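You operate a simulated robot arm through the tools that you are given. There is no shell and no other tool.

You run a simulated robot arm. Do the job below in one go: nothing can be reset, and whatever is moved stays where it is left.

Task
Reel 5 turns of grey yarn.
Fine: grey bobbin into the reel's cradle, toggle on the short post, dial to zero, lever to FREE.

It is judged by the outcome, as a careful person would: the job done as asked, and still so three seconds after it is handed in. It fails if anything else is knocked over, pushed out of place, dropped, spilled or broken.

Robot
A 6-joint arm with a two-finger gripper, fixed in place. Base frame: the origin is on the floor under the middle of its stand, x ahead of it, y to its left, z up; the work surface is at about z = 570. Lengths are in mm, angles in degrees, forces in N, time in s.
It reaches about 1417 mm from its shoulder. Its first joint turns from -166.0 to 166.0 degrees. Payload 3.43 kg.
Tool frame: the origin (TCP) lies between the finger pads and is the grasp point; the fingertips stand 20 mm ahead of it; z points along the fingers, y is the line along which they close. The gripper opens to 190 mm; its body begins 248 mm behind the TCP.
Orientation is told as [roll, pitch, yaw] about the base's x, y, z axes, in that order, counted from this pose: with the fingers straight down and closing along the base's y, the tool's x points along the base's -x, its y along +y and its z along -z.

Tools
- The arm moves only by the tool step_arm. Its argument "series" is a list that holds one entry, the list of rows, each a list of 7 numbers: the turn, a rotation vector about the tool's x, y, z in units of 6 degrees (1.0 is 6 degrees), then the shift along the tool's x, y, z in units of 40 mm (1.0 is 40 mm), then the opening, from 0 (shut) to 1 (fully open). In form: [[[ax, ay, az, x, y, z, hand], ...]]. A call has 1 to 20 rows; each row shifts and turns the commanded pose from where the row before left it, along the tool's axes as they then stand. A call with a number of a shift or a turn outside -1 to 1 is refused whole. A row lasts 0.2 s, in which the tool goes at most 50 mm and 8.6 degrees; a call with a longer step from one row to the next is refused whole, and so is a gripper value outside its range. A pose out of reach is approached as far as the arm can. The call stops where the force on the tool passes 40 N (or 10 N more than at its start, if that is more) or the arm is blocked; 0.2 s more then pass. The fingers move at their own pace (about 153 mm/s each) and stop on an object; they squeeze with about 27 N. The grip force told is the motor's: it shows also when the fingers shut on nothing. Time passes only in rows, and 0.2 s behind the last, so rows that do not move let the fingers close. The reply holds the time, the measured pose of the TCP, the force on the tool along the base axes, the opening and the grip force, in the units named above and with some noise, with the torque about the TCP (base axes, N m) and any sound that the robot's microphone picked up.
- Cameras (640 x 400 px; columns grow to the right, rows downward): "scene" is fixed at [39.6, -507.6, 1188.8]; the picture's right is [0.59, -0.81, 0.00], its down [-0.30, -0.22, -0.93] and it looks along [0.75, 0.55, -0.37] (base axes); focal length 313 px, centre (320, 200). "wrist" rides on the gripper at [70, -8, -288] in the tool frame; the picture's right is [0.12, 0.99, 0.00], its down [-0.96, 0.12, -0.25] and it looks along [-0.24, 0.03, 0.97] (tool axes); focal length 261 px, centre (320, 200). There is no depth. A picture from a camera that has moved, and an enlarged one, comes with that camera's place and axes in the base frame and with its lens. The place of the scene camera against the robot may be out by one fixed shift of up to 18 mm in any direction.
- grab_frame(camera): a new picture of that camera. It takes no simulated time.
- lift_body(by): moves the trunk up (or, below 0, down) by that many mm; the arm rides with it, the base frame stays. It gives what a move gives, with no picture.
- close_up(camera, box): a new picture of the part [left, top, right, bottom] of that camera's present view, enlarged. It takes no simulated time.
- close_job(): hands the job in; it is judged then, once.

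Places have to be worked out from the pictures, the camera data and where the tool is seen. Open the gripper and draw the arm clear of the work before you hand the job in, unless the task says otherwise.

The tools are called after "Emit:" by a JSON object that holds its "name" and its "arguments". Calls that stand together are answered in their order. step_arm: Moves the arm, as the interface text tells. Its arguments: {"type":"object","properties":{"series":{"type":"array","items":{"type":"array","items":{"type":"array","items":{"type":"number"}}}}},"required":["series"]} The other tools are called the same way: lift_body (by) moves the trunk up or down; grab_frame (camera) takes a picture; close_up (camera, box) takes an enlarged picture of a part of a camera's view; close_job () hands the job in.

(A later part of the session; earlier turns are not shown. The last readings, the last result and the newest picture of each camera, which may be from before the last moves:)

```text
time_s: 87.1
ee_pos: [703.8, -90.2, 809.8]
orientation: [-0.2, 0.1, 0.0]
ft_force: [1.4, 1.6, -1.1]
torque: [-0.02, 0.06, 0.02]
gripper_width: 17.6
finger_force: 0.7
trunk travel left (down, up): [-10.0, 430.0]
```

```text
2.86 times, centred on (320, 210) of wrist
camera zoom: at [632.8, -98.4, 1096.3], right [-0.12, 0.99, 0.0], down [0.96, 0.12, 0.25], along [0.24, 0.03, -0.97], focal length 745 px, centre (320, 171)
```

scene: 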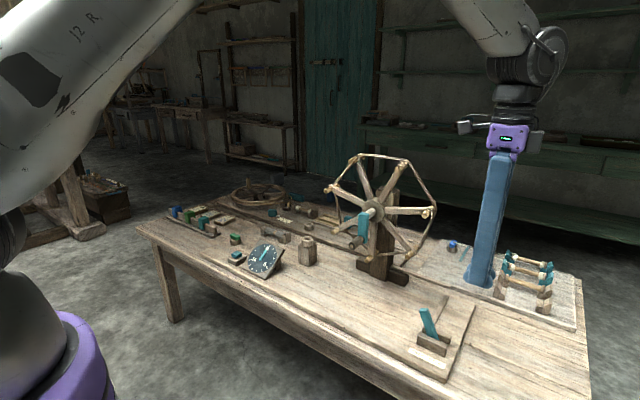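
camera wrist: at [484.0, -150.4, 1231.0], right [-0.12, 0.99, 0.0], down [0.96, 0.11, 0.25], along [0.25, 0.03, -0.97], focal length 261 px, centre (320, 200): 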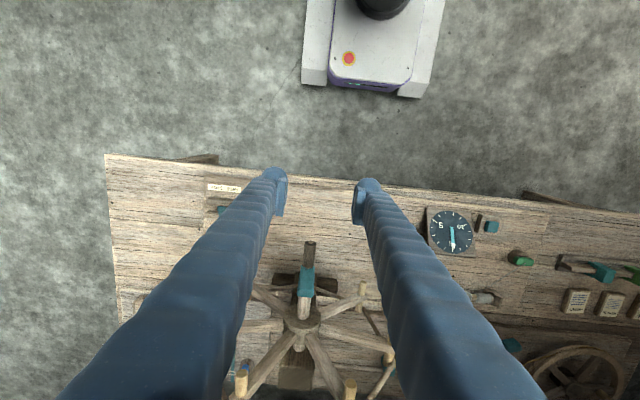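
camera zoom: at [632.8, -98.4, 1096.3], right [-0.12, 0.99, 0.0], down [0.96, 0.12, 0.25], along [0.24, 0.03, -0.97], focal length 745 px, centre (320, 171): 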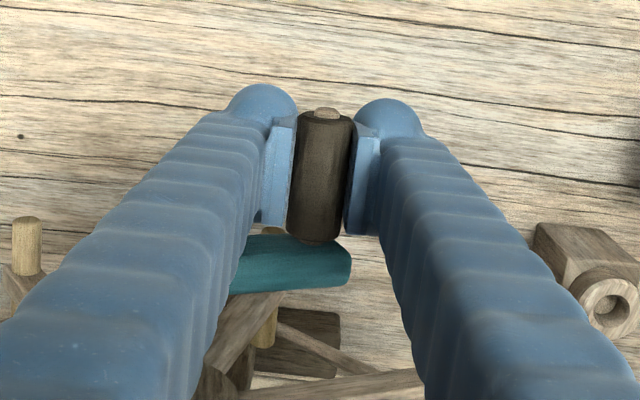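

With a 16.7 mm command the squeeze drops to about 1 N and the reel stays put. I use a moderate squeeze (command ~13 mm) and continue along a circle of radius 64.5 mm about (y -145, z 843.3).

Emit:
{"name": "step_arm", "arguments": {"series": [[[0, 0, 0, 0, 0, 0, 0.06], [0, 0, 0, 0, 0.145, -0.286, 0.06], [0, 0, 0, 0, 0.073, -0.2715, 0.06], [0, 0, 0, 0, 0.0245, -0.28, 0.06]]]}}

Emit:
{"name": "close_up", "arguments": {"camera": "wrist", "box": [240, 140, 400, 280]}}

Emit:
{"name": "close_up", "arguments": {"camera": "scene", "box": [310, 140, 450, 280]}}

```text
time_s: 88.3
ee_pos: [703.6, -86.0, 844.7]
orientation: [-0.3, 0.1, -0.2]
ft_force: [-0.6, -6.9, -1.7]
torque: [0.12, 0.12, 0.35]
gripper_width: 17.0
finger_force: 44.9
trunk travel left (down, up): [-10.0, 430.0]
stopped in row 4: the force on the tool passed its limit at 41 N (the readings are from after the stop); the commanded pose is now the measured one
```

```text
2.86 times, centred on (320, 210) of wrist
camera zoom: at [633.0, -92.8, 1131.6], right [-0.12, 0.99, -0.01], down [0.96, 0.12, 0.25], along [0.24, 0.02, -0.97], focal length 745 px, centre (320, 171)
```

zoom: 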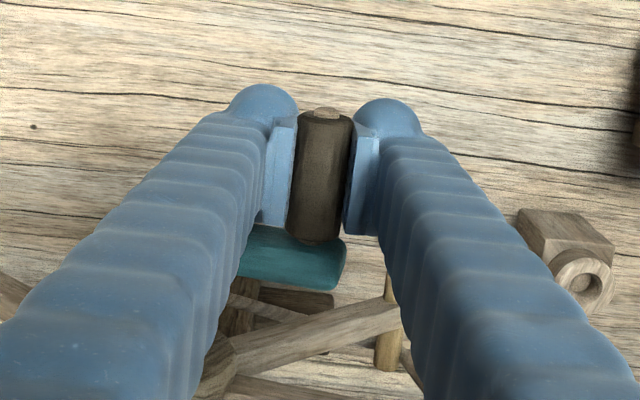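

```text
2.86 times, centred on (380, 210) of scene
camera zoom: at [39.6, -507.6, 1188.8], right [0.59, -0.81, 0.0], down [-0.3, -0.22, -0.93], along [0.75, 0.55, -0.37], focal length 895 px, centre (149, 171)
```

zoom: 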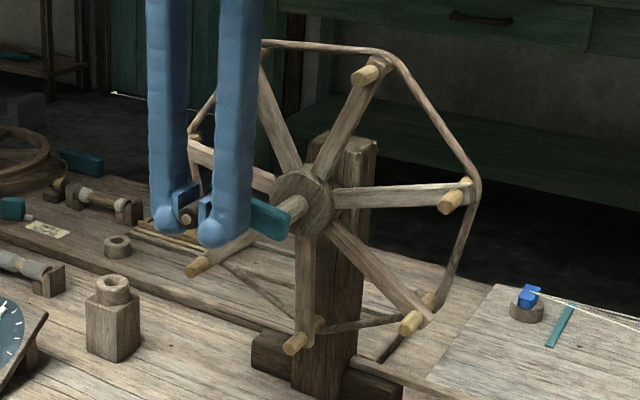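

Fitting the measured points gives a much better circle: centre (y -142.4, z 836.8), radius 58 mm. I continue with that and a lighter squeeze up to the top of the circle.

Emit:
{"name": "step_arm", "arguments": {"series": [[[0, 0, 0, 0, 0, 0, 0.078], [0, 0, 0, 0, -0.0475, -0.2975, 0.078], [0, 0, 0, 0, -0.1325, -0.2725, 0.078], [0, 0, 0, 0, -0.1875, -0.24, 0.078], [0, 0, 0, 0, -0.2325, -0.195, 0.078], [0, 0, 0, 0, -0.2675, -0.1425, 0.078], [0, 0, 0, 0, -0.29, -0.0825, 0.078], [0, 0, 0, 0, -0.2525, -0.0225, 0.078]]]}}

Emit:
{"name": "close_up", "arguments": {"camera": "scene", "box": [310, 140, 450, 280]}}

Emit:
{"name": "close_up", "arguments": {"camera": "scene", "box": [215, 220, 315, 280]}}

```text
time_s: 90.1
ee_pos: [704.1, -140.6, 894.3]
orientation: [-0.3, 0.1, 0.0]
ft_force: [-9.6, -1.4, -9.4]
torque: [-0.02, 0.52, -0.04]
gripper_width: 16.9
finger_force: 44.6
trunk travel left (down, up): [-10.0, 430.0]
```

```text
2.86 times, centred on (380, 210) of scene
camera zoom: at [39.6, -507.6, 1188.8], right [0.59, -0.81, 0.0], down [-0.3, -0.22, -0.93], along [0.75, 0.55, -0.37], focal length 895 px, centre (149, 171)
```

zoom: 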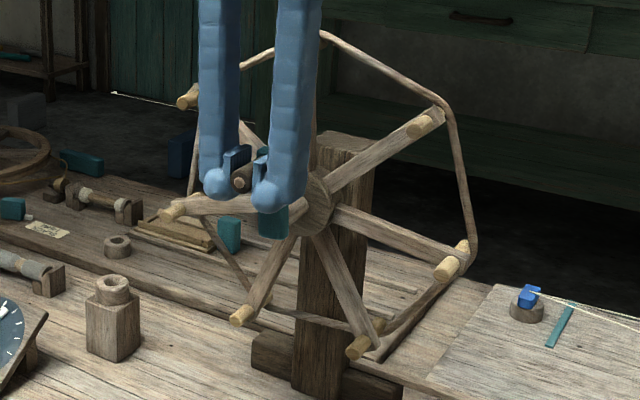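

```text
6.40 times, centred on (265, 250) of scene
camera zoom: at [39.6, -507.6, 1188.8], right [0.59, -0.81, 0.0], down [-0.3, -0.22, -0.93], along [0.75, 0.55, -0.37], focal length 2004 px, centre (672, -120)
```

zoom: 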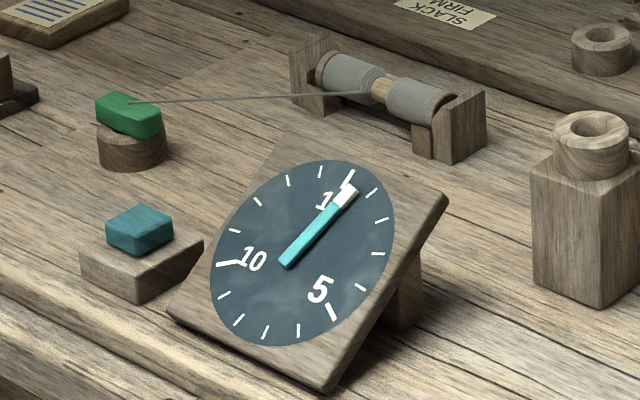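

That went smoothly: half a turn, dial at about 0.5 and counting up. I finish this first turn and see what yarn and dial do.

Emit:
{"name": "step_arm", "arguments": {"series": [[[0, 0, 0, 0, -0.3014, 0.0317, 0.078], [0, 0, 0, 0, -0.2883, 0.0937, 0.078], [0, 0, 0, 0, -0.2625, 0.1516, 0.078], [0, 0, 0, 0, -0.2252, 0.2028, 0.078], [0, 0, 0, 0, -0.1782, 0.2452, 0.078], [0, 0, 0, 0, -0.1233, 0.2769, 0.078], [0, 0, 0, 0, -0.063, 0.2965, 0.078], [0, 0, 0, 0, 0, 0.3031, 0.078], [0, 0, 0, 0, 0.063, 0.2965, 0.078], [0, 0, 0, 0, 0.1233, 0.2769, 0.078], [0, 0, 0, 0, 0.1782, 0.2452, 0.078], [0, 0, 0, 0, 0.2252, 0.2028, 0.078], [0, 0, 0, 0, 0.2625, 0.1516, 0.078], [0, 0, 0, 0, 0.2883, 0.0937, 0.078], [0, 0, 0, 0, 0.3014, 0.0317, 0.078]]]}}

Emit:
{"name": "close_up", "arguments": {"camera": "scene", "box": [310, 140, 450, 280]}}

Emit:
{"name": "close_up", "arguments": {"camera": "scene", "box": [215, 220, 315, 280]}}

```text
time_s: 91.2
ee_pos: [704.0, -188.8, 875.0]
orientation: [-0.5, -0.1, 0.0]
ft_force: [-6.0, -6.0, 5.8]
torque: [0.01, 1.56, 0.08]
gripper_width: 17.4
finger_force: 44.4
trunk travel left (down, up): [-10.0, 430.0]
stopped in row 5: the force on the tool passed its limit at 42 N (the readings are from after the stop); the commanded pose is now the measured one
```

```text
2.86 times, centred on (380, 210) of scene
camera zoom: at [39.6, -507.6, 1188.8], right [0.59, -0.81, 0.0], down [-0.3, -0.22, -0.93], along [0.75, 0.55, -0.37], focal length 895 px, centre (149, 171)
```

zoom: 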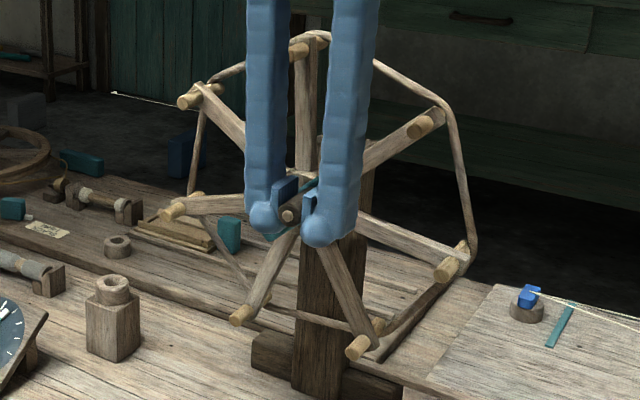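

```text
6.40 times, centred on (265, 250) of scene
camera zoom: at [39.6, -507.6, 1188.8], right [0.59, -0.81, 0.0], down [-0.3, -0.22, -0.93], along [0.75, 0.55, -0.37], focal length 2004 px, centre (672, -120)
```

zoom: 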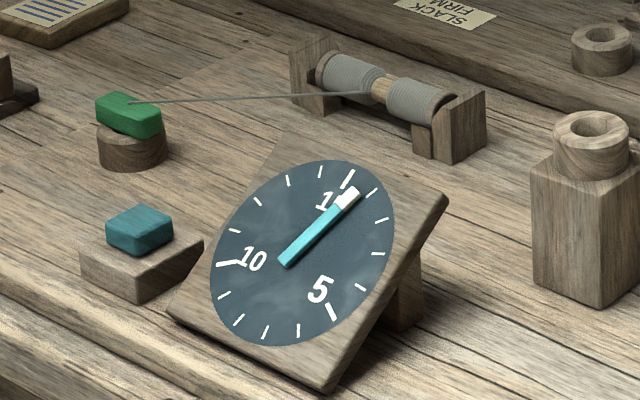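

The dial is at about 0.65; the stop came because the handle's path is a millimetre or two off mine. A refined centre of (y -143.5, z 838) fits all points; I continue with it.

Emit:
{"name": "step_arm", "arguments": {"series": [[[0, 0, 0, 0, -0.165, 0.255, 0.085], [0, 0, 0, 0, -0.11, 0.285, 0.085], [0, 0, 0, 0, -0.0475, 0.3, 0.085], [0, 0, 0, 0, 0.015, 0.305, 0.085], [0, 0, 0, 0, 0.08, 0.295, 0.085], [0, 0, 0, 0, 0.1375, 0.2725, 0.085]]]}}

```text
time_s: 92.6
ee_pos: [706.3, -192.2, 806.9]
orientation: [-0.5, -0.1, 0.0]
ft_force: [-0.2, -0.4, -0.6]
torque: [0.01, 0.01, 0.03]
gripper_width: 16.5
finger_force: 0.6
trunk travel left (down, up): [-10.0, 430.0]
```

Emit:
{"name": "close_up", "arguments": {"camera": "scene", "box": [310, 140, 450, 280]}}

Emit:
{"name": "close_up", "arguments": {"camera": "wrist", "box": [240, 140, 400, 280]}}

Emit:
{"name": "close_up", "arguments": {"camera": "scene", "box": [215, 220, 315, 280]}}

```text
2.86 times, centred on (380, 210) of scene
camera zoom: at [39.6, -507.6, 1188.8], right [0.59, -0.81, 0.0], down [-0.3, -0.22, -0.93], along [0.75, 0.55, -0.37], focal length 895 px, centre (149, 171)
```

zoom: 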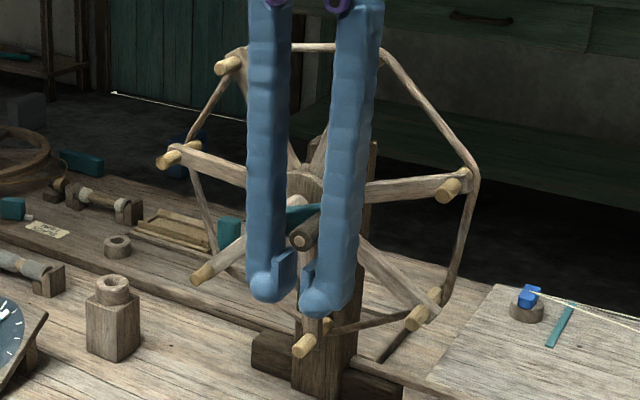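

```text
2.86 times, centred on (320, 210) of wrist
camera zoom: at [634.4, -197.5, 1093.0], right [-0.12, 0.99, -0.01], down [0.96, 0.12, 0.25], along [0.25, 0.02, -0.97], focal length 745 px, centre (320, 171)
```

zoom: 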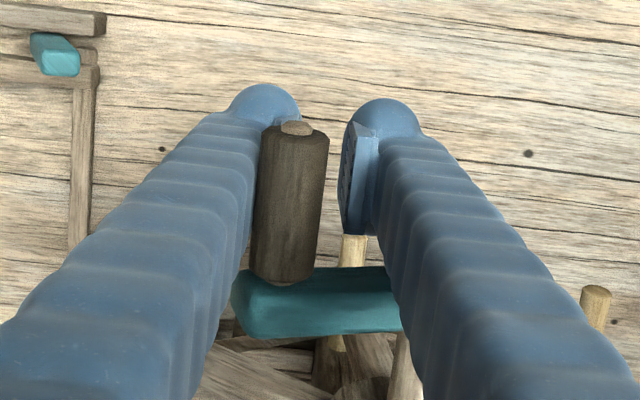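

```text
6.40 times, centred on (265, 250) of scene
camera zoom: at [39.6, -507.6, 1188.8], right [0.59, -0.81, 0.0], down [-0.3, -0.22, -0.93], along [0.75, 0.55, -0.37], focal length 2004 px, centre (672, -120)
```

zoom: 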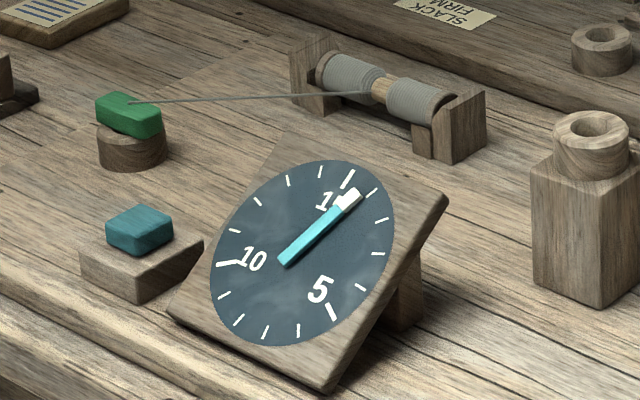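

The weaker squeeze let the handle slip upward out of the pads: it now rests at about the -y side of the circle (dial ≈ 0.72) and stays there by itself. I open, move up and sideways to bring it back between the pads, and look.

Emit:
{"name": "step_arm", "arguments": {"series": [[[0, 0, 0, 0, 0, 0, 0.3], [0, 0, 0, 0, 0, 0, 0.3], [0, 0, 0, 0, -0.2, -0.4, 0.3], [0, 0, 0, 0, 0, -0.4, 0.3], [0, 0, 0, 0, 0, 0, 0.3]]]}}

Emit:
{"name": "close_up", "arguments": {"camera": "wrist", "box": [240, 140, 400, 280]}}

Emit:
{"name": "close_up", "arguments": {"camera": "scene", "box": [310, 140, 450, 280]}}

```text
time_s: 93.8
ee_pos: [705.9, -199.8, 837.8]
orientation: [-0.6, -0.1, 0.0]
ft_force: [1.1, 0.4, 0.7]
torque: [-0.02, 0.0, -0.01]
gripper_width: 57.1
finger_force: 0.0
trunk travel left (down, up): [-10.0, 430.0]
```

```text
2.86 times, centred on (320, 210) of wrist
camera zoom: at [633.6, -205.1, 1124.9], right [-0.12, 0.99, -0.01], down [0.96, 0.12, 0.25], along [0.25, 0.02, -0.97], focal length 745 px, centre (320, 171)
```

zoom: 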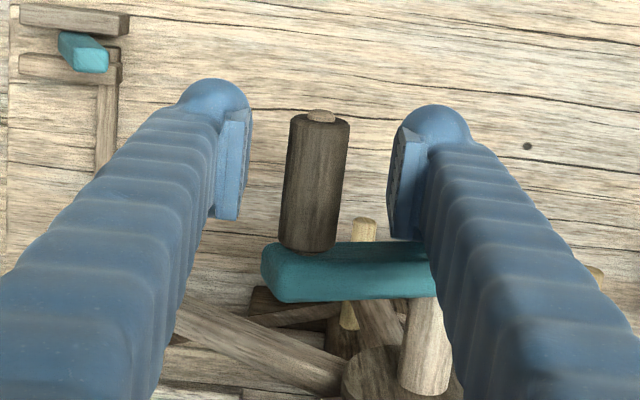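

```text
2.86 times, centred on (380, 210) of scene
camera zoom: at [39.6, -507.6, 1188.8], right [0.59, -0.81, 0.0], down [-0.3, -0.22, -0.93], along [0.75, 0.55, -0.37], focal length 895 px, centre (149, 171)
```

zoom: 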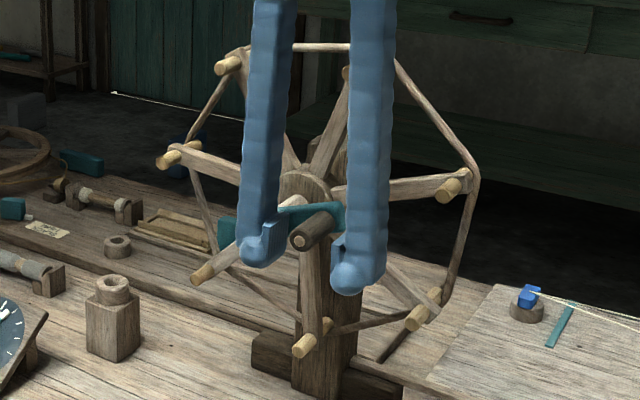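

The handle is well between the pads again, exactly at the -y side. All points now fit centre (y -143.2, z 836.5), radius 57.6 mm, with the plane slightly yawed (x falls 0.05 per mm of y). I grip and continue down to the bottom with a re-grip halfway to shed stress.

Emit:
{"name": "step_arm", "arguments": {"series": [[[-0.1, 0, 0, 0, 0, 0, 0.06], [0, 0, 0, 0, 0, 0, 0.06], [0, 0, 0, 0.0025, 0.0491, 0.3728, 0.06], [0, 0, 0, 0.0072, 0.1439, 0.3474, 0.06], [0, 0, 0, 0.0114, 0.2289, 0.2983, 0.06], [0, 0, 0, 0, 0, 0, 0.11], [0, 0, 0, 0, 0, 0, 0.06], [0, 0, 0, 0.0149, 0.2983, 0.2289, 0.06], [0, 0, 0, 0.0174, 0.3474, 0.1439, 0.06], [0, 0, 0, 0.0186, 0.3728, 0.0491, 0.06]]]}}

Emit:
{"name": "close_up", "arguments": {"camera": "scene", "box": [310, 140, 450, 280]}}

Emit:
{"name": "close_up", "arguments": {"camera": "scene", "box": [215, 220, 315, 280]}}

```text
time_s: 94.6
ee_pos: [706.5, -203.7, 825.9]
orientation: [-0.3, -0.2, -0.1]
ft_force: [2.0, -4.3, 2.2]
torque: [0.2, 1.4, 0.26]
gripper_width: 16.3
finger_force: 45.0
trunk travel left (down, up): [-10.0, 430.0]
stopped in row 4: the force on the tool passed its limit at 48 N (the readings are from after the stop); the commanded pose is now the measured one
```

```text
2.86 times, centred on (380, 210) of scene
camera zoom: at [39.6, -507.6, 1188.8], right [0.59, -0.81, 0.0], down [-0.3, -0.22, -0.93], along [0.75, 0.55, -0.37], focal length 895 px, centre (149, 171)
```

zoom: 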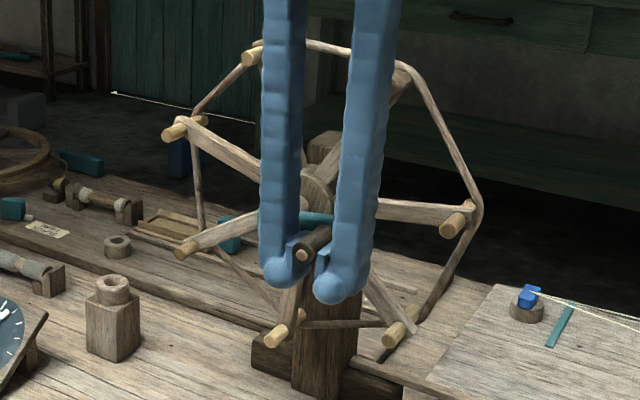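

```text
6.40 times, centred on (265, 250) of scene
camera zoom: at [39.6, -507.6, 1188.8], right [0.59, -0.81, 0.0], down [-0.3, -0.22, -0.93], along [0.75, 0.55, -0.37], focal length 2004 px, centre (672, -120)
```

zoom: 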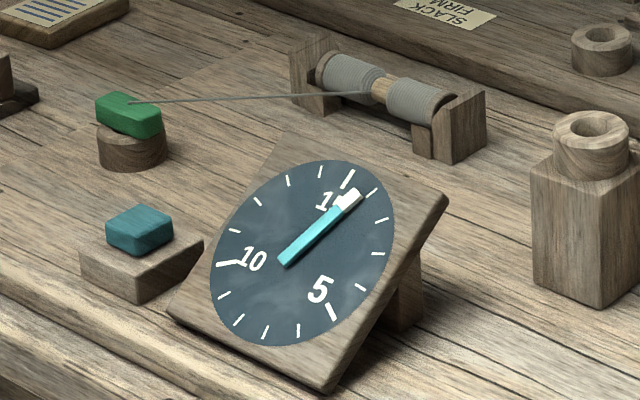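

Emit:
{"name": "close_up", "arguments": {"camera": "wrist", "box": [240, 140, 400, 280]}}

Emit:
{"name": "close_up", "arguments": {"camera": "scene", "box": [355, 190, 405, 230]}}

```text
2.86 times, centred on (320, 210) of wrist
camera zoom: at [632.6, -211.8, 1112.1], right [-0.12, 0.99, -0.01], down [0.96, 0.12, 0.25], along [0.25, 0.03, -0.97], focal length 745 px, centre (320, 171)
```

zoom: 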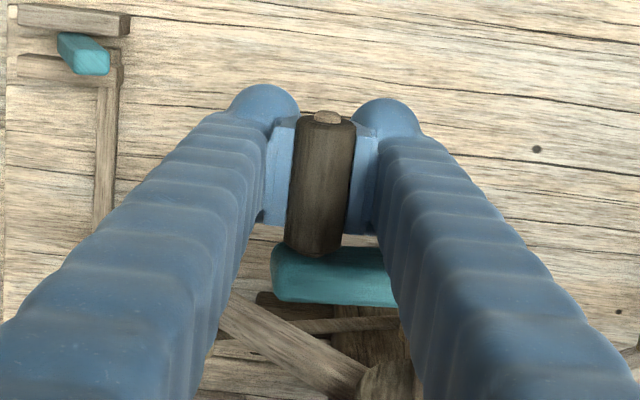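

```text
10.00 times, centred on (380, 210) of scene
camera zoom: at [39.6, -507.6, 1188.8], right [0.59, -0.81, 0.0], down [-0.3, -0.22, -0.93], along [0.75, 0.55, -0.37], focal length 3132 px, centre (-280, 100)
```

zoom: 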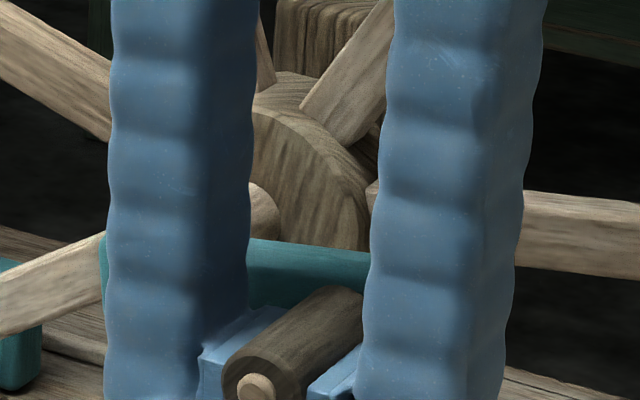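

The handle slid up within the pads instead of following: sideways it is pushed by the finger faces, but at the sides of the circle only friction drives it, and I moved too fast for that. I re-centre on the handle and try the same stretch slowly.

Emit:
{"name": "step_arm", "arguments": {"series": [[[0, 0, 0, 0, 0, 0, 0.12], [0, 0, 0, 0, 0.025, -0.3, 0.12], [0, 0, 0, 0, 0, 0, 0.05], [0, 0, 0, 0, 0, 0, 0.05], [0, 0, 0, 0, 0, 0.1, 0.05], [0, 0, 0, 0, 0.01, 0.1, 0.05], [0, 0, 0, 0, 0.01, 0.1, 0.05], [0, 0, 0, 0, 0.02, 0.1, 0.05]]]}}

Emit:
{"name": "close_up", "arguments": {"camera": "scene", "box": [340, 180, 415, 250]}}

```text
time_s: 96.2
ee_pos: [706.2, -205.2, 827.2]
orientation: [-0.4, -0.3, 0.0]
ft_force: [0.7, -5.8, -0.1]
torque: [0.11, 0.52, 0.22]
gripper_width: 16.4
finger_force: 45.2
trunk travel left (down, up): [-10.0, 430.0]
stopped in row 7: the force on the tool passed its limit at 42 N (the readings are from after the stop); the commanded pose is now the measured one
```

```text
5.71 times, centred on (378, 215) of scene
camera zoom: at [39.6, -507.6, 1188.8], right [0.59, -0.81, 0.0], down [-0.3, -0.22, -0.93], along [0.75, 0.55, -0.37], focal length 1790 px, centre (-9, 114)
```

zoom: 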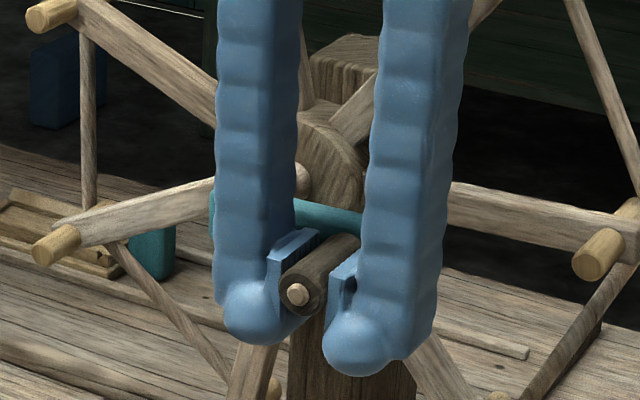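

The spokes show the reel did follow (about 20° past horizontal); the stops came from my centre being 3 mm off in y. Refit: centre y ≈ -146.4, radius ≈ 60.3 mm. I continue with that to the bottom.

Emit:
{"name": "step_arm", "arguments": {"series": [[[0, 0, 0, 0.006, 0.1231, 0.29, 0.05], [0, 0, 0, 0.009, 0.1807, 0.258, 0.05], [0, 0, 0, 0.0115, 0.2304, 0.2148, 0.05], [0, 0, 0, 0.0135, 0.27, 0.1622, 0.05], [0, 0, 0, 0.015, 0.2978, 0.1026, 0.05], [0, 0, 0, 0.0156, 0.3126, 0.0384, 0.05]]]}}

Emit:
{"name": "close_up", "arguments": {"camera": "scene", "box": [310, 140, 450, 280]}}

Emit:
{"name": "close_up", "arguments": {"camera": "scene", "box": [215, 220, 315, 280]}}

```text
time_s: 96.7
ee_pos: [706.0, -204.1, 814.9]
orientation: [-0.6, -0.3, -0.1]
ft_force: [1.4, -7.9, -2.7]
torque: [0.23, 0.83, 0.31]
gripper_width: 16.6
finger_force: 44.9
trunk travel left (down, up): [-10.0, 430.0]
stopped in row 2: the force on the tool passed its limit at 47 N (the readings are from after the stop); the commanded pose is now the measured one
```

```text
2.86 times, centred on (380, 210) of scene
camera zoom: at [39.6, -507.6, 1188.8], right [0.59, -0.81, 0.0], down [-0.3, -0.22, -0.93], along [0.75, 0.55, -0.37], focal length 895 px, centre (149, 171)
```

zoom: 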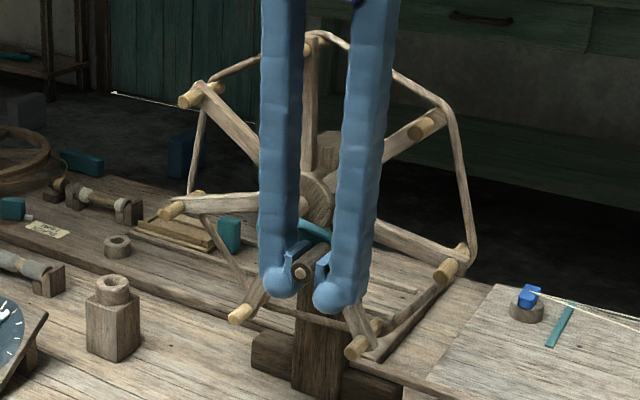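

```text
6.40 times, centred on (265, 250) of scene
camera zoom: at [39.6, -507.6, 1188.8], right [0.59, -0.81, 0.0], down [-0.3, -0.22, -0.93], along [0.75, 0.55, -0.37], focal length 2004 px, centre (672, -120)
```

zoom: 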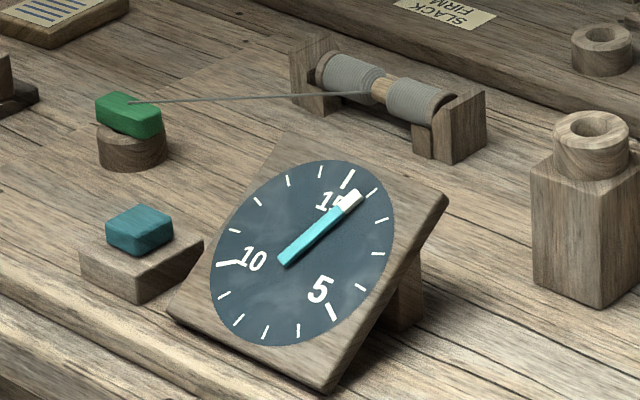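

The fingers seem to act independently, so a full-close command gives sideways compliance, whereas a partial command makes one finger stop short and load up. I re-centre vertically on the handle, squeeze with command 0, and continue.

Emit:
{"name": "step_arm", "arguments": {"series": [[[0, 0, 0, 0, 0, 0, 0.13], [0, 0, 0, 0, 0, 0.25, 0.13], [0, 0, 0, 0, 0, 0, 0], [0, 0, 0, 0, 0, 0, 0], [0, 0, 0, 0.006, 0.1375, 0.2819, 0], [0, 0, 0, 0.009, 0.1931, 0.2471, 0], [0, 0, 0, 0.0115, 0.2402, 0.2016, 0], [0, 0, 0, 0.0135, 0.2769, 0.1472, 0], [0, 0, 0, 0.015, 0.3015, 0.0864, 0], [0, 0, 0, 0.013, 0.2605, 0.0228, 0]]]}}

Emit:
{"name": "close_up", "arguments": {"camera": "scene", "box": [310, 140, 450, 280]}}

Emit:
{"name": "close_up", "arguments": {"camera": "scene", "box": [215, 220, 315, 280]}}

Emit:
{"name": "close_up", "arguments": {"camera": "wrist", "box": [240, 140, 400, 280]}}

```text
time_s: 98.0
ee_pos: [707.4, -197.8, 790.1]
orientation: [-0.7, -0.4, 0.0]
ft_force: [5.8, -10.7, -5.0]
torque: [0.35, 1.75, 0.21]
gripper_width: 16.1
finger_force: 45.2
trunk travel left (down, up): [-10.0, 430.0]
stopped in row 6: the force on the tool passed its limit at 44 N (the readings are from after the stop); the commanded pose is now the measured one
```

```text
2.86 times, centred on (380, 210) of scene
camera zoom: at [39.6, -507.6, 1188.8], right [0.59, -0.81, 0.0], down [-0.3, -0.22, -0.93], along [0.75, 0.55, -0.37], focal length 895 px, centre (149, 171)
```

zoom: 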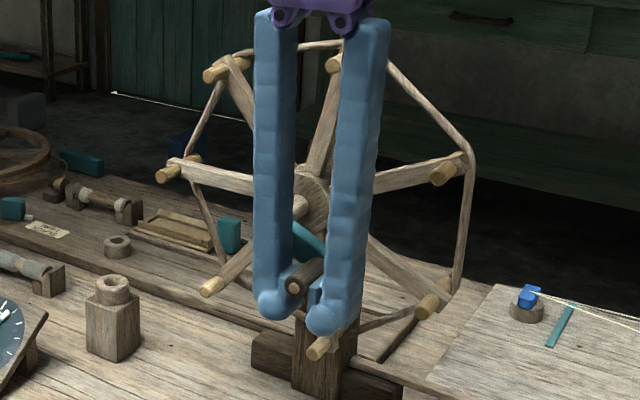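

```text
6.40 times, centred on (265, 250) of scene
camera zoom: at [39.6, -507.6, 1188.8], right [0.59, -0.81, 0.0], down [-0.3, -0.22, -0.93], along [0.75, 0.55, -0.37], focal length 2004 px, centre (672, -120)
```

zoom: 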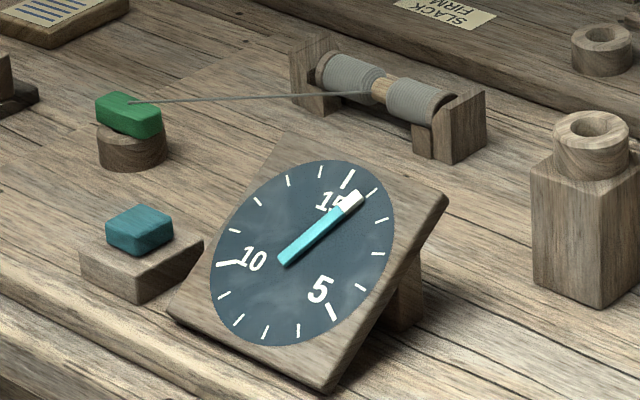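

```text
2.86 times, centred on (320, 210) of wrist
camera zoom: at [632.8, -204.2, 1077.5], right [-0.12, 0.99, -0.01], down [0.96, 0.12, 0.25], along [0.25, 0.02, -0.97], focal length 745 px, centre (320, 171)
```

zoom: 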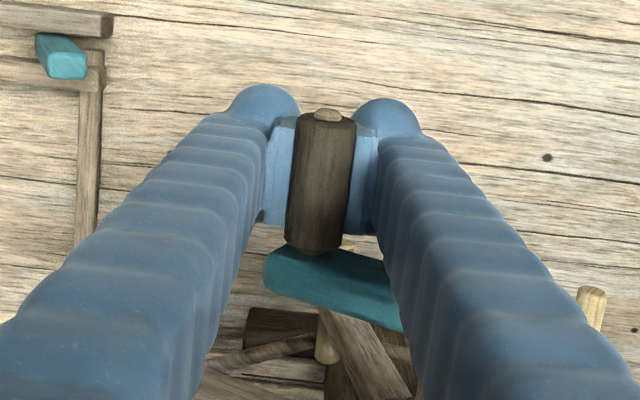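

The reel turns out to have 7 spokes; with that the readings agree: centre y ≈ -145.3, radius 60 mm, crank now at about 299°. I continue to the bottom on that circle.

Emit:
{"name": "step_arm", "arguments": {"series": [[[0, 0, 0, 0.009, 0.1799, 0.2569, 0], [0, 0, 0, 0.0115, 0.2294, 0.2139, 0], [0, 0, 0, 0.0135, 0.2688, 0.1615, 0], [0, 0, 0, 0.015, 0.2965, 0.1021, 0], [0, 0, 0, 0.0155, 0.3112, 0.0382, 0]]]}}

Emit:
{"name": "close_up", "arguments": {"camera": "scene", "box": [310, 140, 450, 280]}}

Emit:
{"name": "close_up", "arguments": {"camera": "scene", "box": [215, 220, 315, 280]}}

```text
time_s: 98.8
ee_pos: [706.3, -177.6, 765.6]
orientation: [-0.8, -0.7, 0.0]
ft_force: [14.4, -13.9, -20.9]
torque: [0.47, 1.79, 0.29]
gripper_width: 16.4
finger_force: 45.4
trunk travel left (down, up): [-10.0, 430.0]
stopped in row 3: the force on the tool passed its limit at 41 N (the readings are from after the stop); the commanded pose is now the measured one
```

```text
2.86 times, centred on (380, 210) of scene
camera zoom: at [39.6, -507.6, 1188.8], right [0.59, -0.81, 0.0], down [-0.3, -0.22, -0.93], along [0.75, 0.55, -0.37], focal length 895 px, centre (149, 171)
```

zoom: 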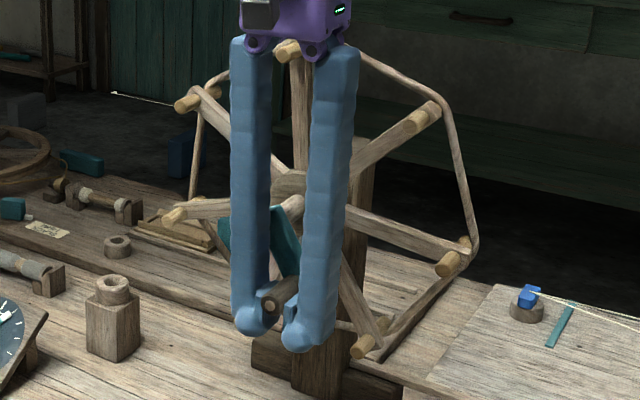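

```text
6.40 times, centred on (265, 250) of scene
camera zoom: at [39.6, -507.6, 1188.8], right [0.59, -0.81, 0.0], down [-0.3, -0.22, -0.93], along [0.75, 0.55, -0.37], focal length 2004 px, centre (672, -120)
```

zoom: 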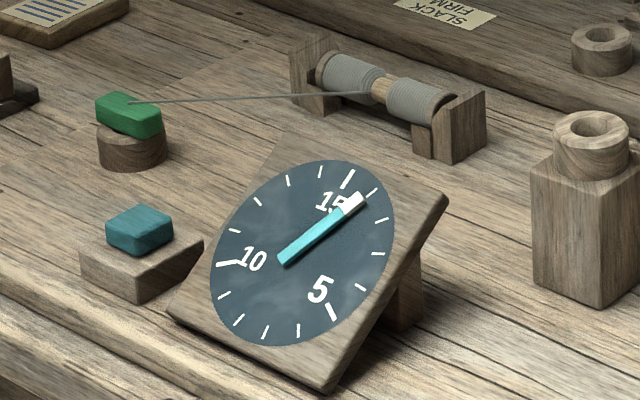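

The handle has ended up near the top of the pads, about 22 mm above the tool centre, which makes the grip poor. I loosen, move up to its height, straighten the hand, and look.

Emit:
{"name": "step_arm", "arguments": {"series": [[[0, 0, 0, 0, 0, 0, 0.14], [-0.13, 0.117, 0, 0, 0, -0.25, 0.14], [0, 0, 0, 0, 0, -0.25, 0.14], [0, 0, 0, 0, 0, 0, 0.14]]]}}

Emit:
{"name": "close_up", "arguments": {"camera": "scene", "box": [340, 200, 415, 270]}}

Emit:
{"name": "close_up", "arguments": {"camera": "wrist", "box": [240, 140, 400, 280]}}

```text
time_s: 99.8
ee_pos: [703.3, -174.5, 787.7]
orientation: [0.1, 0.2, 0.0]
ft_force: [-0.5, 0.8, 0.7]
torque: [0.01, -0.02, 0.0]
gripper_width: 26.8
finger_force: 0.0
trunk travel left (down, up): [-10.0, 430.0]
```

```text
5.71 times, centred on (378, 235) of scene
camera zoom: at [39.6, -507.6, 1188.8], right [0.59, -0.81, 0.0], down [-0.3, -0.22, -0.93], along [0.75, 0.55, -0.37], focal length 1790 px, centre (-9, 0)
```

zoom: 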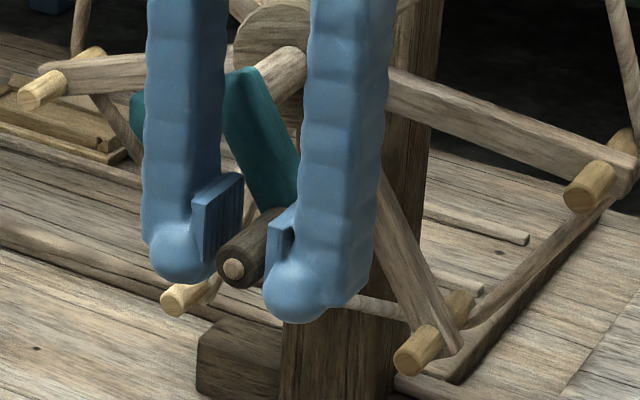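

```text
2.86 times, centred on (320, 210) of wrist
camera zoom: at [633.5, -183.2, 1076.0], right [-0.12, 0.99, 0.0], down [0.96, 0.11, 0.24], along [0.24, 0.03, -0.97], focal length 745 px, centre (320, 171)
```

zoom: 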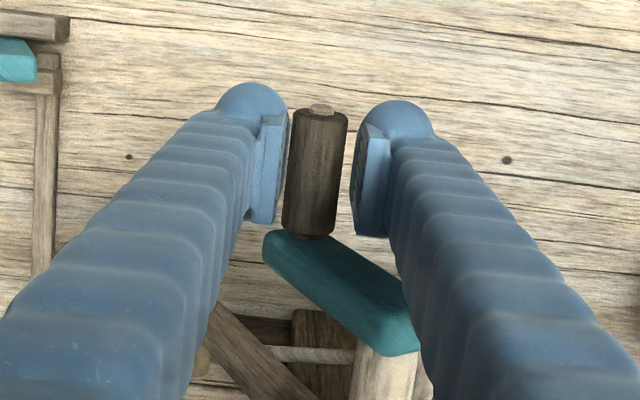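

Now the handle sits in the lower part of the pads, nicely centred sideways. I lower 5 mm, close, and turn the rest of the way to the bottom.

Emit:
{"name": "step_arm", "arguments": {"series": [[[0, 0, 0, 0, -0.0075, 0.1175, 0.14], [0, 0, 0, 0, 0, 0, 0], [0, 0, 0, 0, 0, 0, 0], [0, 0, 0, 0, 0.2375, 0.11, 0], [0, 0, 0, 0, 0.2525, 0.0675, 0], [0, 0, 0, 0, 0.26, 0.0225, 0], [0, 0, 0, 0, 0, 0, 0.14], [0, 0, 0, 0, 0, 0, 0.14]]]}}

Emit:
{"name": "close_up", "arguments": {"camera": "scene", "box": [310, 140, 450, 280]}}

Emit:
{"name": "close_up", "arguments": {"camera": "wrist", "box": [240, 140, 400, 280]}}

Emit:
{"name": "close_up", "arguments": {"camera": "scene", "box": [215, 220, 315, 280]}}

```text
time_s: 101.6
ee_pos: [704.0, -145.4, 774.8]
orientation: [0.0, 0.1, -0.2]
ft_force: [-0.1, 0.4, -1.3]
torque: [0.01, -0.01, 0.0]
gripper_width: 26.6
finger_force: 0.0
trunk travel left (down, up): [-10.0, 430.0]
```

```text
2.86 times, centred on (380, 210) of scene
camera zoom: at [39.6, -507.6, 1188.8], right [0.59, -0.81, 0.0], down [-0.3, -0.22, -0.93], along [0.75, 0.55, -0.37], focal length 895 px, centre (149, 171)
```

zoom: 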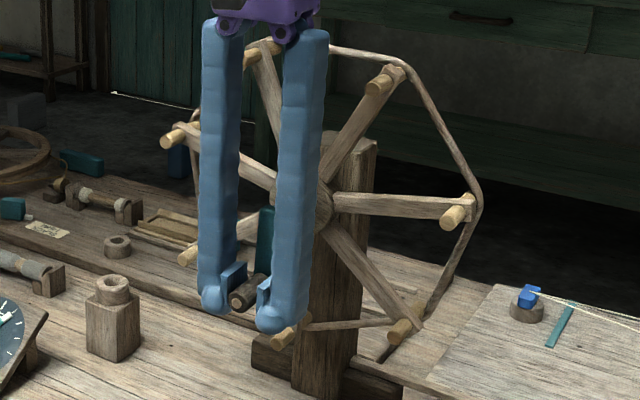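

```text
2.86 times, centred on (320, 210) of wrist
camera zoom: at [634.5, -153.5, 1063.1], right [-0.12, 0.99, 0.0], down [0.96, 0.11, 0.24], along [0.24, 0.03, -0.97], focal length 745 px, centre (320, 171)
```

zoom: 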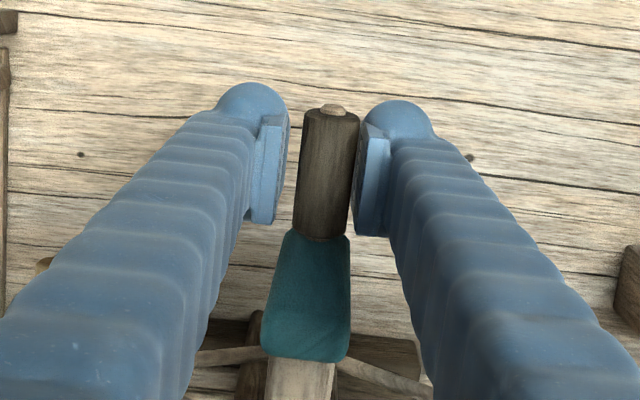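

```text
6.40 times, centred on (265, 250) of scene
camera zoom: at [39.6, -507.6, 1188.8], right [0.59, -0.81, 0.0], down [-0.3, -0.22, -0.93], along [0.75, 0.55, -0.37], focal length 2004 px, centre (672, -120)
```

zoom: 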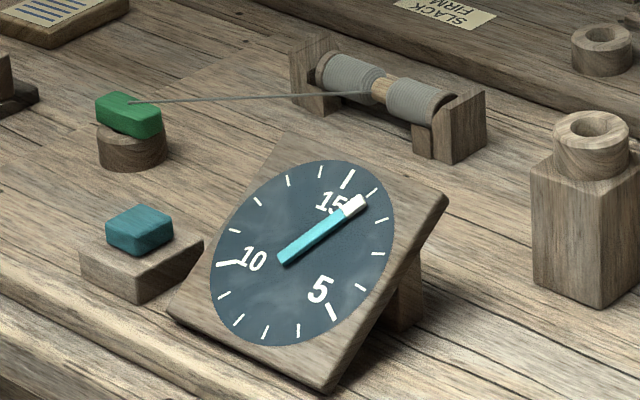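

That completes one turn and the dial reads 1. I check the reel closely for any grey yarn, to learn whether the toggle's present place feeds it.

Emit:
{"name": "close_up", "arguments": {"camera": "scene", "box": [320, 145, 440, 270]}}

Emit:
{"name": "close_up", "arguments": {"camera": "scene", "box": [380, 155, 430, 225]}}

Emit:
{"name": "close_up", "arguments": {"camera": "wrist", "box": [200, 200, 640, 400]}}

```text
3.20 times, centred on (380, 208) of scene
camera zoom: at [39.6, -507.6, 1188.8], right [0.59, -0.81, 0.0], down [-0.3, -0.22, -0.93], along [0.75, 0.55, -0.37], focal length 1002 px, centre (128, 176)
```

zoom: 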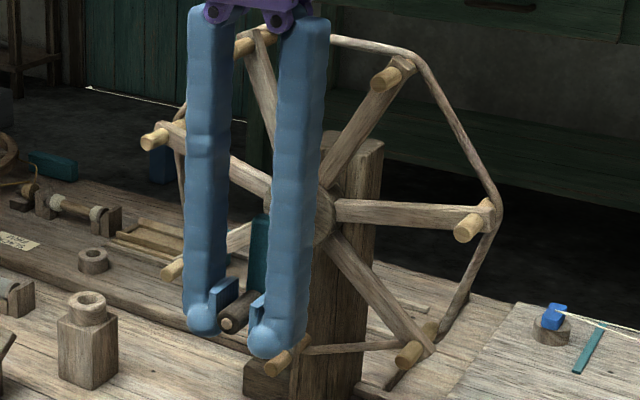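

```text
5.71 times, centred on (405, 190) of scene
camera zoom: at [39.6, -507.6, 1188.8], right [0.59, -0.81, 0.0], down [-0.3, -0.22, -0.93], along [0.75, 0.55, -0.37], focal length 1790 px, centre (-166, 257)
```

zoom: 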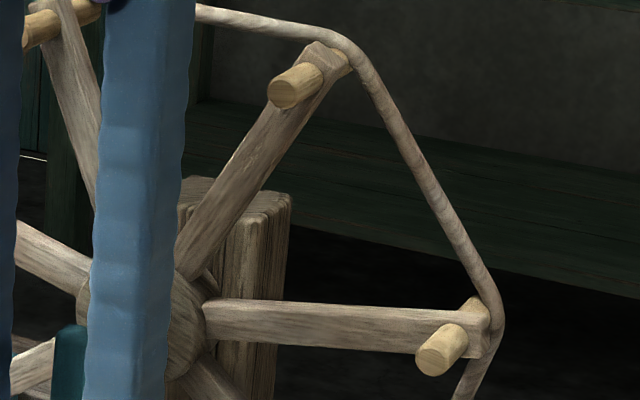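

```text
1.45 times, centred on (420, 300) of wrist
camera zoom: at [634.5, -153.5, 1063.1], right [-0.12, 0.99, 0.0], down [0.96, 0.11, 0.24], along [0.24, 0.03, -0.97], focal length 379 px, centre (174, 54)
```

zoom: 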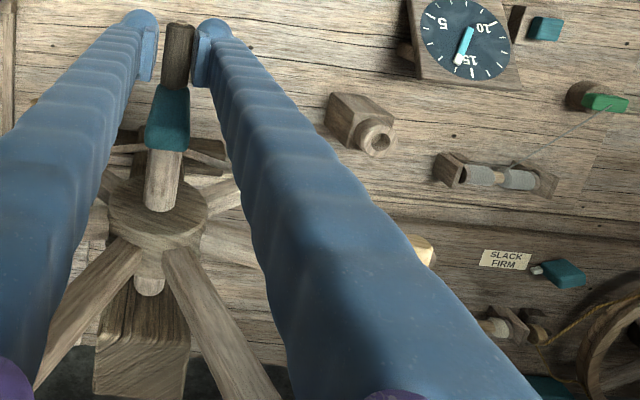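

No yarn has gone onto the reel with the toggle where it is, which tells me that stump is only the toggle's resting place and the toggle must go to the separate short post near (1024, 267). I release the crank, rise clear, and go round the front toward the toggle.

Emit:
{"name": "step_arm", "arguments": {"series": [[[0, 0, 0, 0, 0, 0, 0.4], [0, 0, 0, 0, 0, 0, 0.4], [0, 0, 0, 0, 0, -0.85, 0.4], [0, 0, 0, 0, 0, -0.85, 0.4], [0, 0, 0, 0, 0, -0.85, 0.4], [0, 0, 0, 0, 0, -0.85, 0.4], [0, 0, 0, 0, 0, -0.85, 0.4], [0, 0, 0, 0.9, 0, 0, 0.4], [0, 0, 0, 0.9, 0, 0, 0.4], [0, 0, 0, 0.9, 0, 0, 0.4], [0, 0, 0, 0.9, 0, 0, 0.4]]]}}

Emit:
{"name": "step_arm", "arguments": {"series": [[[0, 0, 0, 0, 1, 0, 0.4], [0, 0, 0, 0, 1, 0, 0.4], [0, 0, 0, 0, 1, 0, 0.4], [0, 0, 0, 0, 1, 0, 0.4], [0, 0, 0, 0, 1, 0, 0.4], [0, 0, 0, 0, 1, 0, 0.4], [0, 0, 0, 0, 1, 0, 0.4], [0, 0, 0, 0, 1, 0, 0.4], [0, 0, 0, 0, 1, 0, 0.4], [0, 0, 0, 0, 1, 0, 0.4], [0, 0, 0, 0, 1, 0, 0.4], [0, 0, 0, 0, 1, 0, 0.4], [0, 0, 0, 0, 1, 0, 0.4], [0, 0, 0, 0, 1, 0, 0.4], [0, 0, 0, 0, 0.3, 0, 0.4]]]}}

Emit:
{"name": "grab_frame", "arguments": {"camera": "wrist"}}

```text
time_s: 104.0
ee_pos: [561.3, -144.7, 945.5]
orientation: [0.0, 0.0, 0.0]
ft_force: [0.7, 0.7, 0.1]
torque: [0.02, 0.05, -0.02]
gripper_width: 76.0
finger_force: 0.1
trunk travel left (down, up): [-10.0, 430.0]
```

```text
time_s: 107.2
ee_pos: [561.5, 427.7, 943.8]
orientation: [0.0, 0.2, 0.0]
ft_force: [-0.7, 0.9, -0.3]
torque: [-0.04, -0.02, 0.01]
gripper_width: 76.0
finger_force: 0.0
trunk travel left (down, up): [-10.0, 430.0]
```

```text
taken
camera wrist: at [491.5, 419.5, 1231.5], right [-0.12, 0.99, 0.0], down [0.96, 0.11, 0.24], along [0.24, 0.03, -0.97], focal length 261 px, centre (320, 200)
```

wrist: 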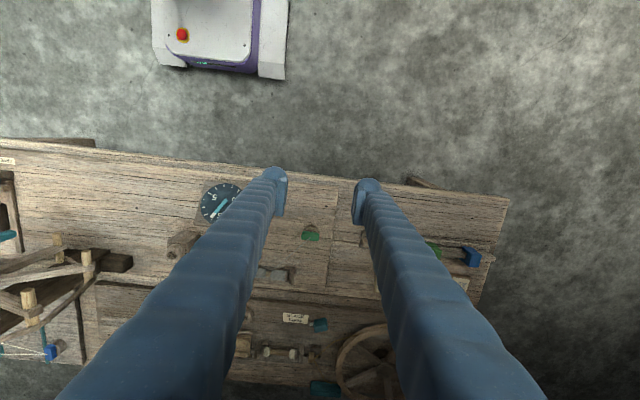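

The green toggle is in view. I lean the hand 10° outward (needed later to reach the short post upright) and move to a stand-off above the toggle.

Emit:
{"name": "step_arm", "arguments": {"series": [[[0, -0.833, 0, 0, 0, 0, 0.4], [0, -0.833, 0, 0, 0, 0, 0.4], [0, 0, 0, -0.498, 0, 0.756, 0.4], [0, 0, 0, -0.498, 0, 0.756, 0.4], [0, 0, 0, -0.498, 0, 0.756, 0.4], [0, 0, 0, -0.498, 0, 0.756, 0.4], [0, 0, 0, -0.498, 0, 0.756, 0.4], [0, 0, 0, -0.498, 0, 0.756, 0.4], [0, 0, 0, -0.498, 0, 0.756, 0.4]]]}}

Emit:
{"name": "grab_frame", "arguments": {"camera": "wrist"}}

Emit:
{"name": "close_up", "arguments": {"camera": "wrist", "box": [260, 140, 380, 260]}}

```text
time_s: 109.2
ee_pos: [734.0, 428.7, 760.9]
orientation: [0.0, -9.9, -0.1]
ft_force: [0.4, 0.0, 1.0]
torque: [0.04, 0.0, 0.01]
gripper_width: 76.0
finger_force: 0.0
trunk travel left (down, up): [-10.0, 430.0]
```

```text
taken
camera wrist: at [614.9, 419.3, 1032.1], right [-0.12, 0.99, -0.02], down [0.91, 0.11, 0.41], along [0.41, 0.03, -0.91], focal length 261 px, centre (320, 200)
```

wrist: 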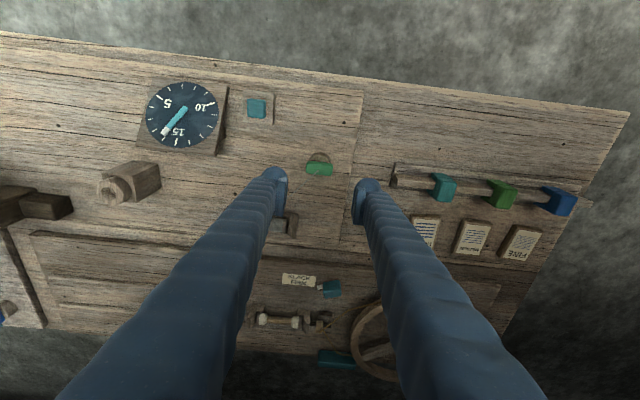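

```text
3.33 times, centred on (320, 200) of wrist
camera zoom: at [614.9, 419.3, 1032.1], right [-0.12, 0.99, -0.02], down [0.91, 0.11, 0.41], along [0.41, 0.03, -0.91], focal length 869 px, centre (320, 200)
```

zoom: 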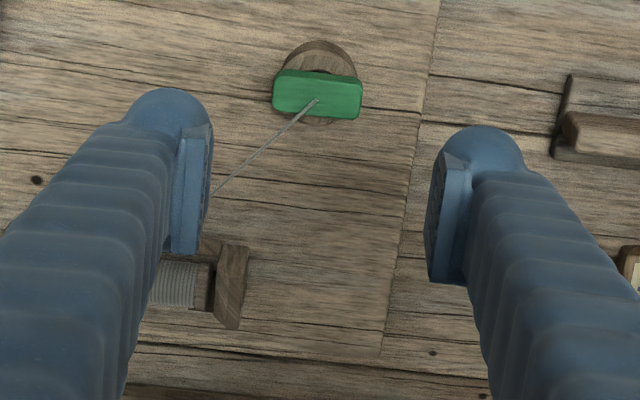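

The toggle's centre comes out at about (745, 425.5, 603), 45 mm long along y. I descend most of the way over it with a 65 mm opening and check.

Emit:
{"name": "step_arm", "arguments": {"series": [[[0, 0, 0, 0.1, -0.08, 0.8, 0.35], [0, 0, 0, 0.1, 0, 0.8, 0.35], [0, 0, 0, 0.1, 0, 0.8, 0.35], [0, 0, 0, 0.05, 0, 0.4, 0.35]]]}}

Emit:
{"name": "close_up", "arguments": {"camera": "wrist", "box": [260, 140, 380, 260]}}

Emit:
{"name": "close_up", "arguments": {"camera": "scene", "box": [210, 215, 260, 250]}}

```text
time_s: 110.2
ee_pos: [738.4, 423.5, 647.1]
orientation: [0.0, -10.0, 0.0]
ft_force: [-0.8, 0.6, 0.3]
torque: [-0.02, -0.01, -0.03]
gripper_width: 66.6
finger_force: 0.0
trunk travel left (down, up): [-10.0, 430.0]
```

```text
3.33 times, centred on (320, 200) of wrist
camera zoom: at [619.5, 414.6, 917.4], right [-0.12, 0.99, -0.02], down [0.91, 0.12, 0.41], along [0.41, 0.03, -0.91], focal length 869 px, centre (320, 200)
```

zoom: 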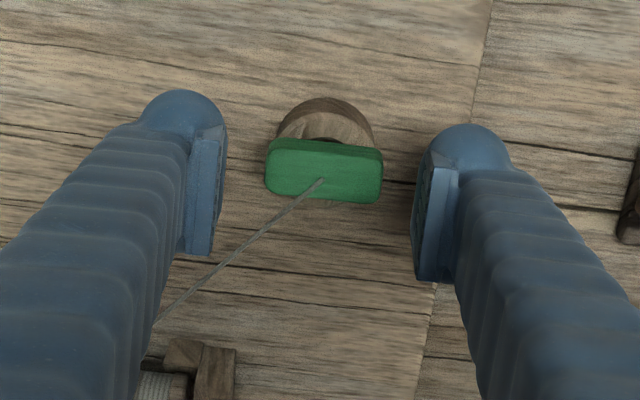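

```text
11.43 times, centred on (235, 232) of scene
camera zoom: at [39.6, -507.6, 1188.8], right [0.59, -0.81, 0.0], down [-0.3, -0.22, -0.93], along [0.75, 0.55, -0.37], focal length 3579 px, centre (1291, -171)
```

zoom: 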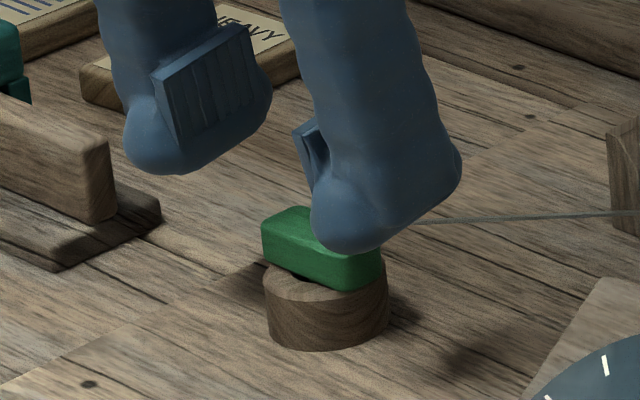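

Well aligned (about 1 mm in y). I advance 31 mm along the tool axis so the tips stop just above the ring, then close on the toggle's ends.

Emit:
{"name": "step_arm", "arguments": {"series": [[[0, 0, 0, 0, 0.034, 0.4, 0.35], [0, 0, 0, 0, 0, 0.375, 0.35], [0, 0, 0, 0, 0, 0, 0.2], [0, 0, 0, 0, 0, 0, 0.1], [0, 0, 0, 0, 0, 0, 0.0], [0, 0, 0, 0, 0, 0, 0.0]]]}}

Emit:
{"name": "close_up", "arguments": {"camera": "wrist", "box": [260, 140, 380, 260]}}

Emit:
{"name": "close_up", "arguments": {"camera": "scene", "box": [210, 215, 260, 250]}}

```text
time_s: 111.6
ee_pos: [744.4, 423.9, 616.4]
orientation: [0.0, -9.8, 0.0]
ft_force: [0.5, 0.3, -0.5]
torque: [0.0, -0.01, -0.01]
gripper_width: 43.1
finger_force: 26.7
trunk travel left (down, up): [-10.0, 430.0]
```

```text
3.33 times, centred on (320, 200) of wrist
camera zoom: at [624.7, 415.8, 887.8], right [-0.12, 0.99, -0.02], down [0.91, 0.11, 0.41], along [0.41, 0.03, -0.91], focal length 869 px, centre (320, 200)
```

zoom: 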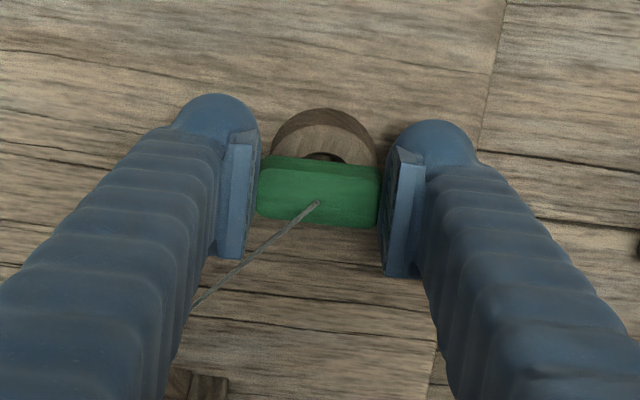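

```text
11.43 times, centred on (235, 232) of scene
camera zoom: at [39.6, -507.6, 1188.8], right [0.59, -0.81, 0.0], down [-0.3, -0.22, -0.93], along [0.75, 0.55, -0.37], focal length 3579 px, centre (1291, -171)
```

zoom: 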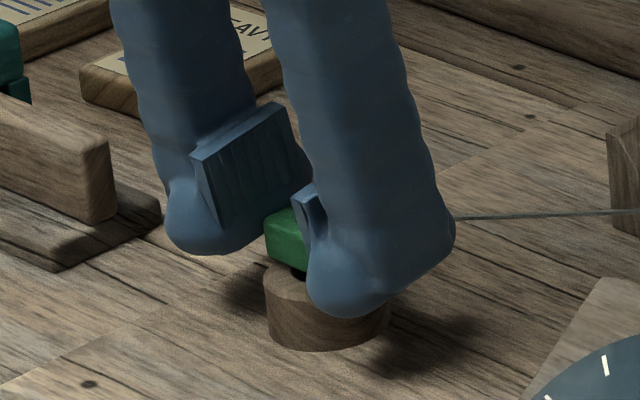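

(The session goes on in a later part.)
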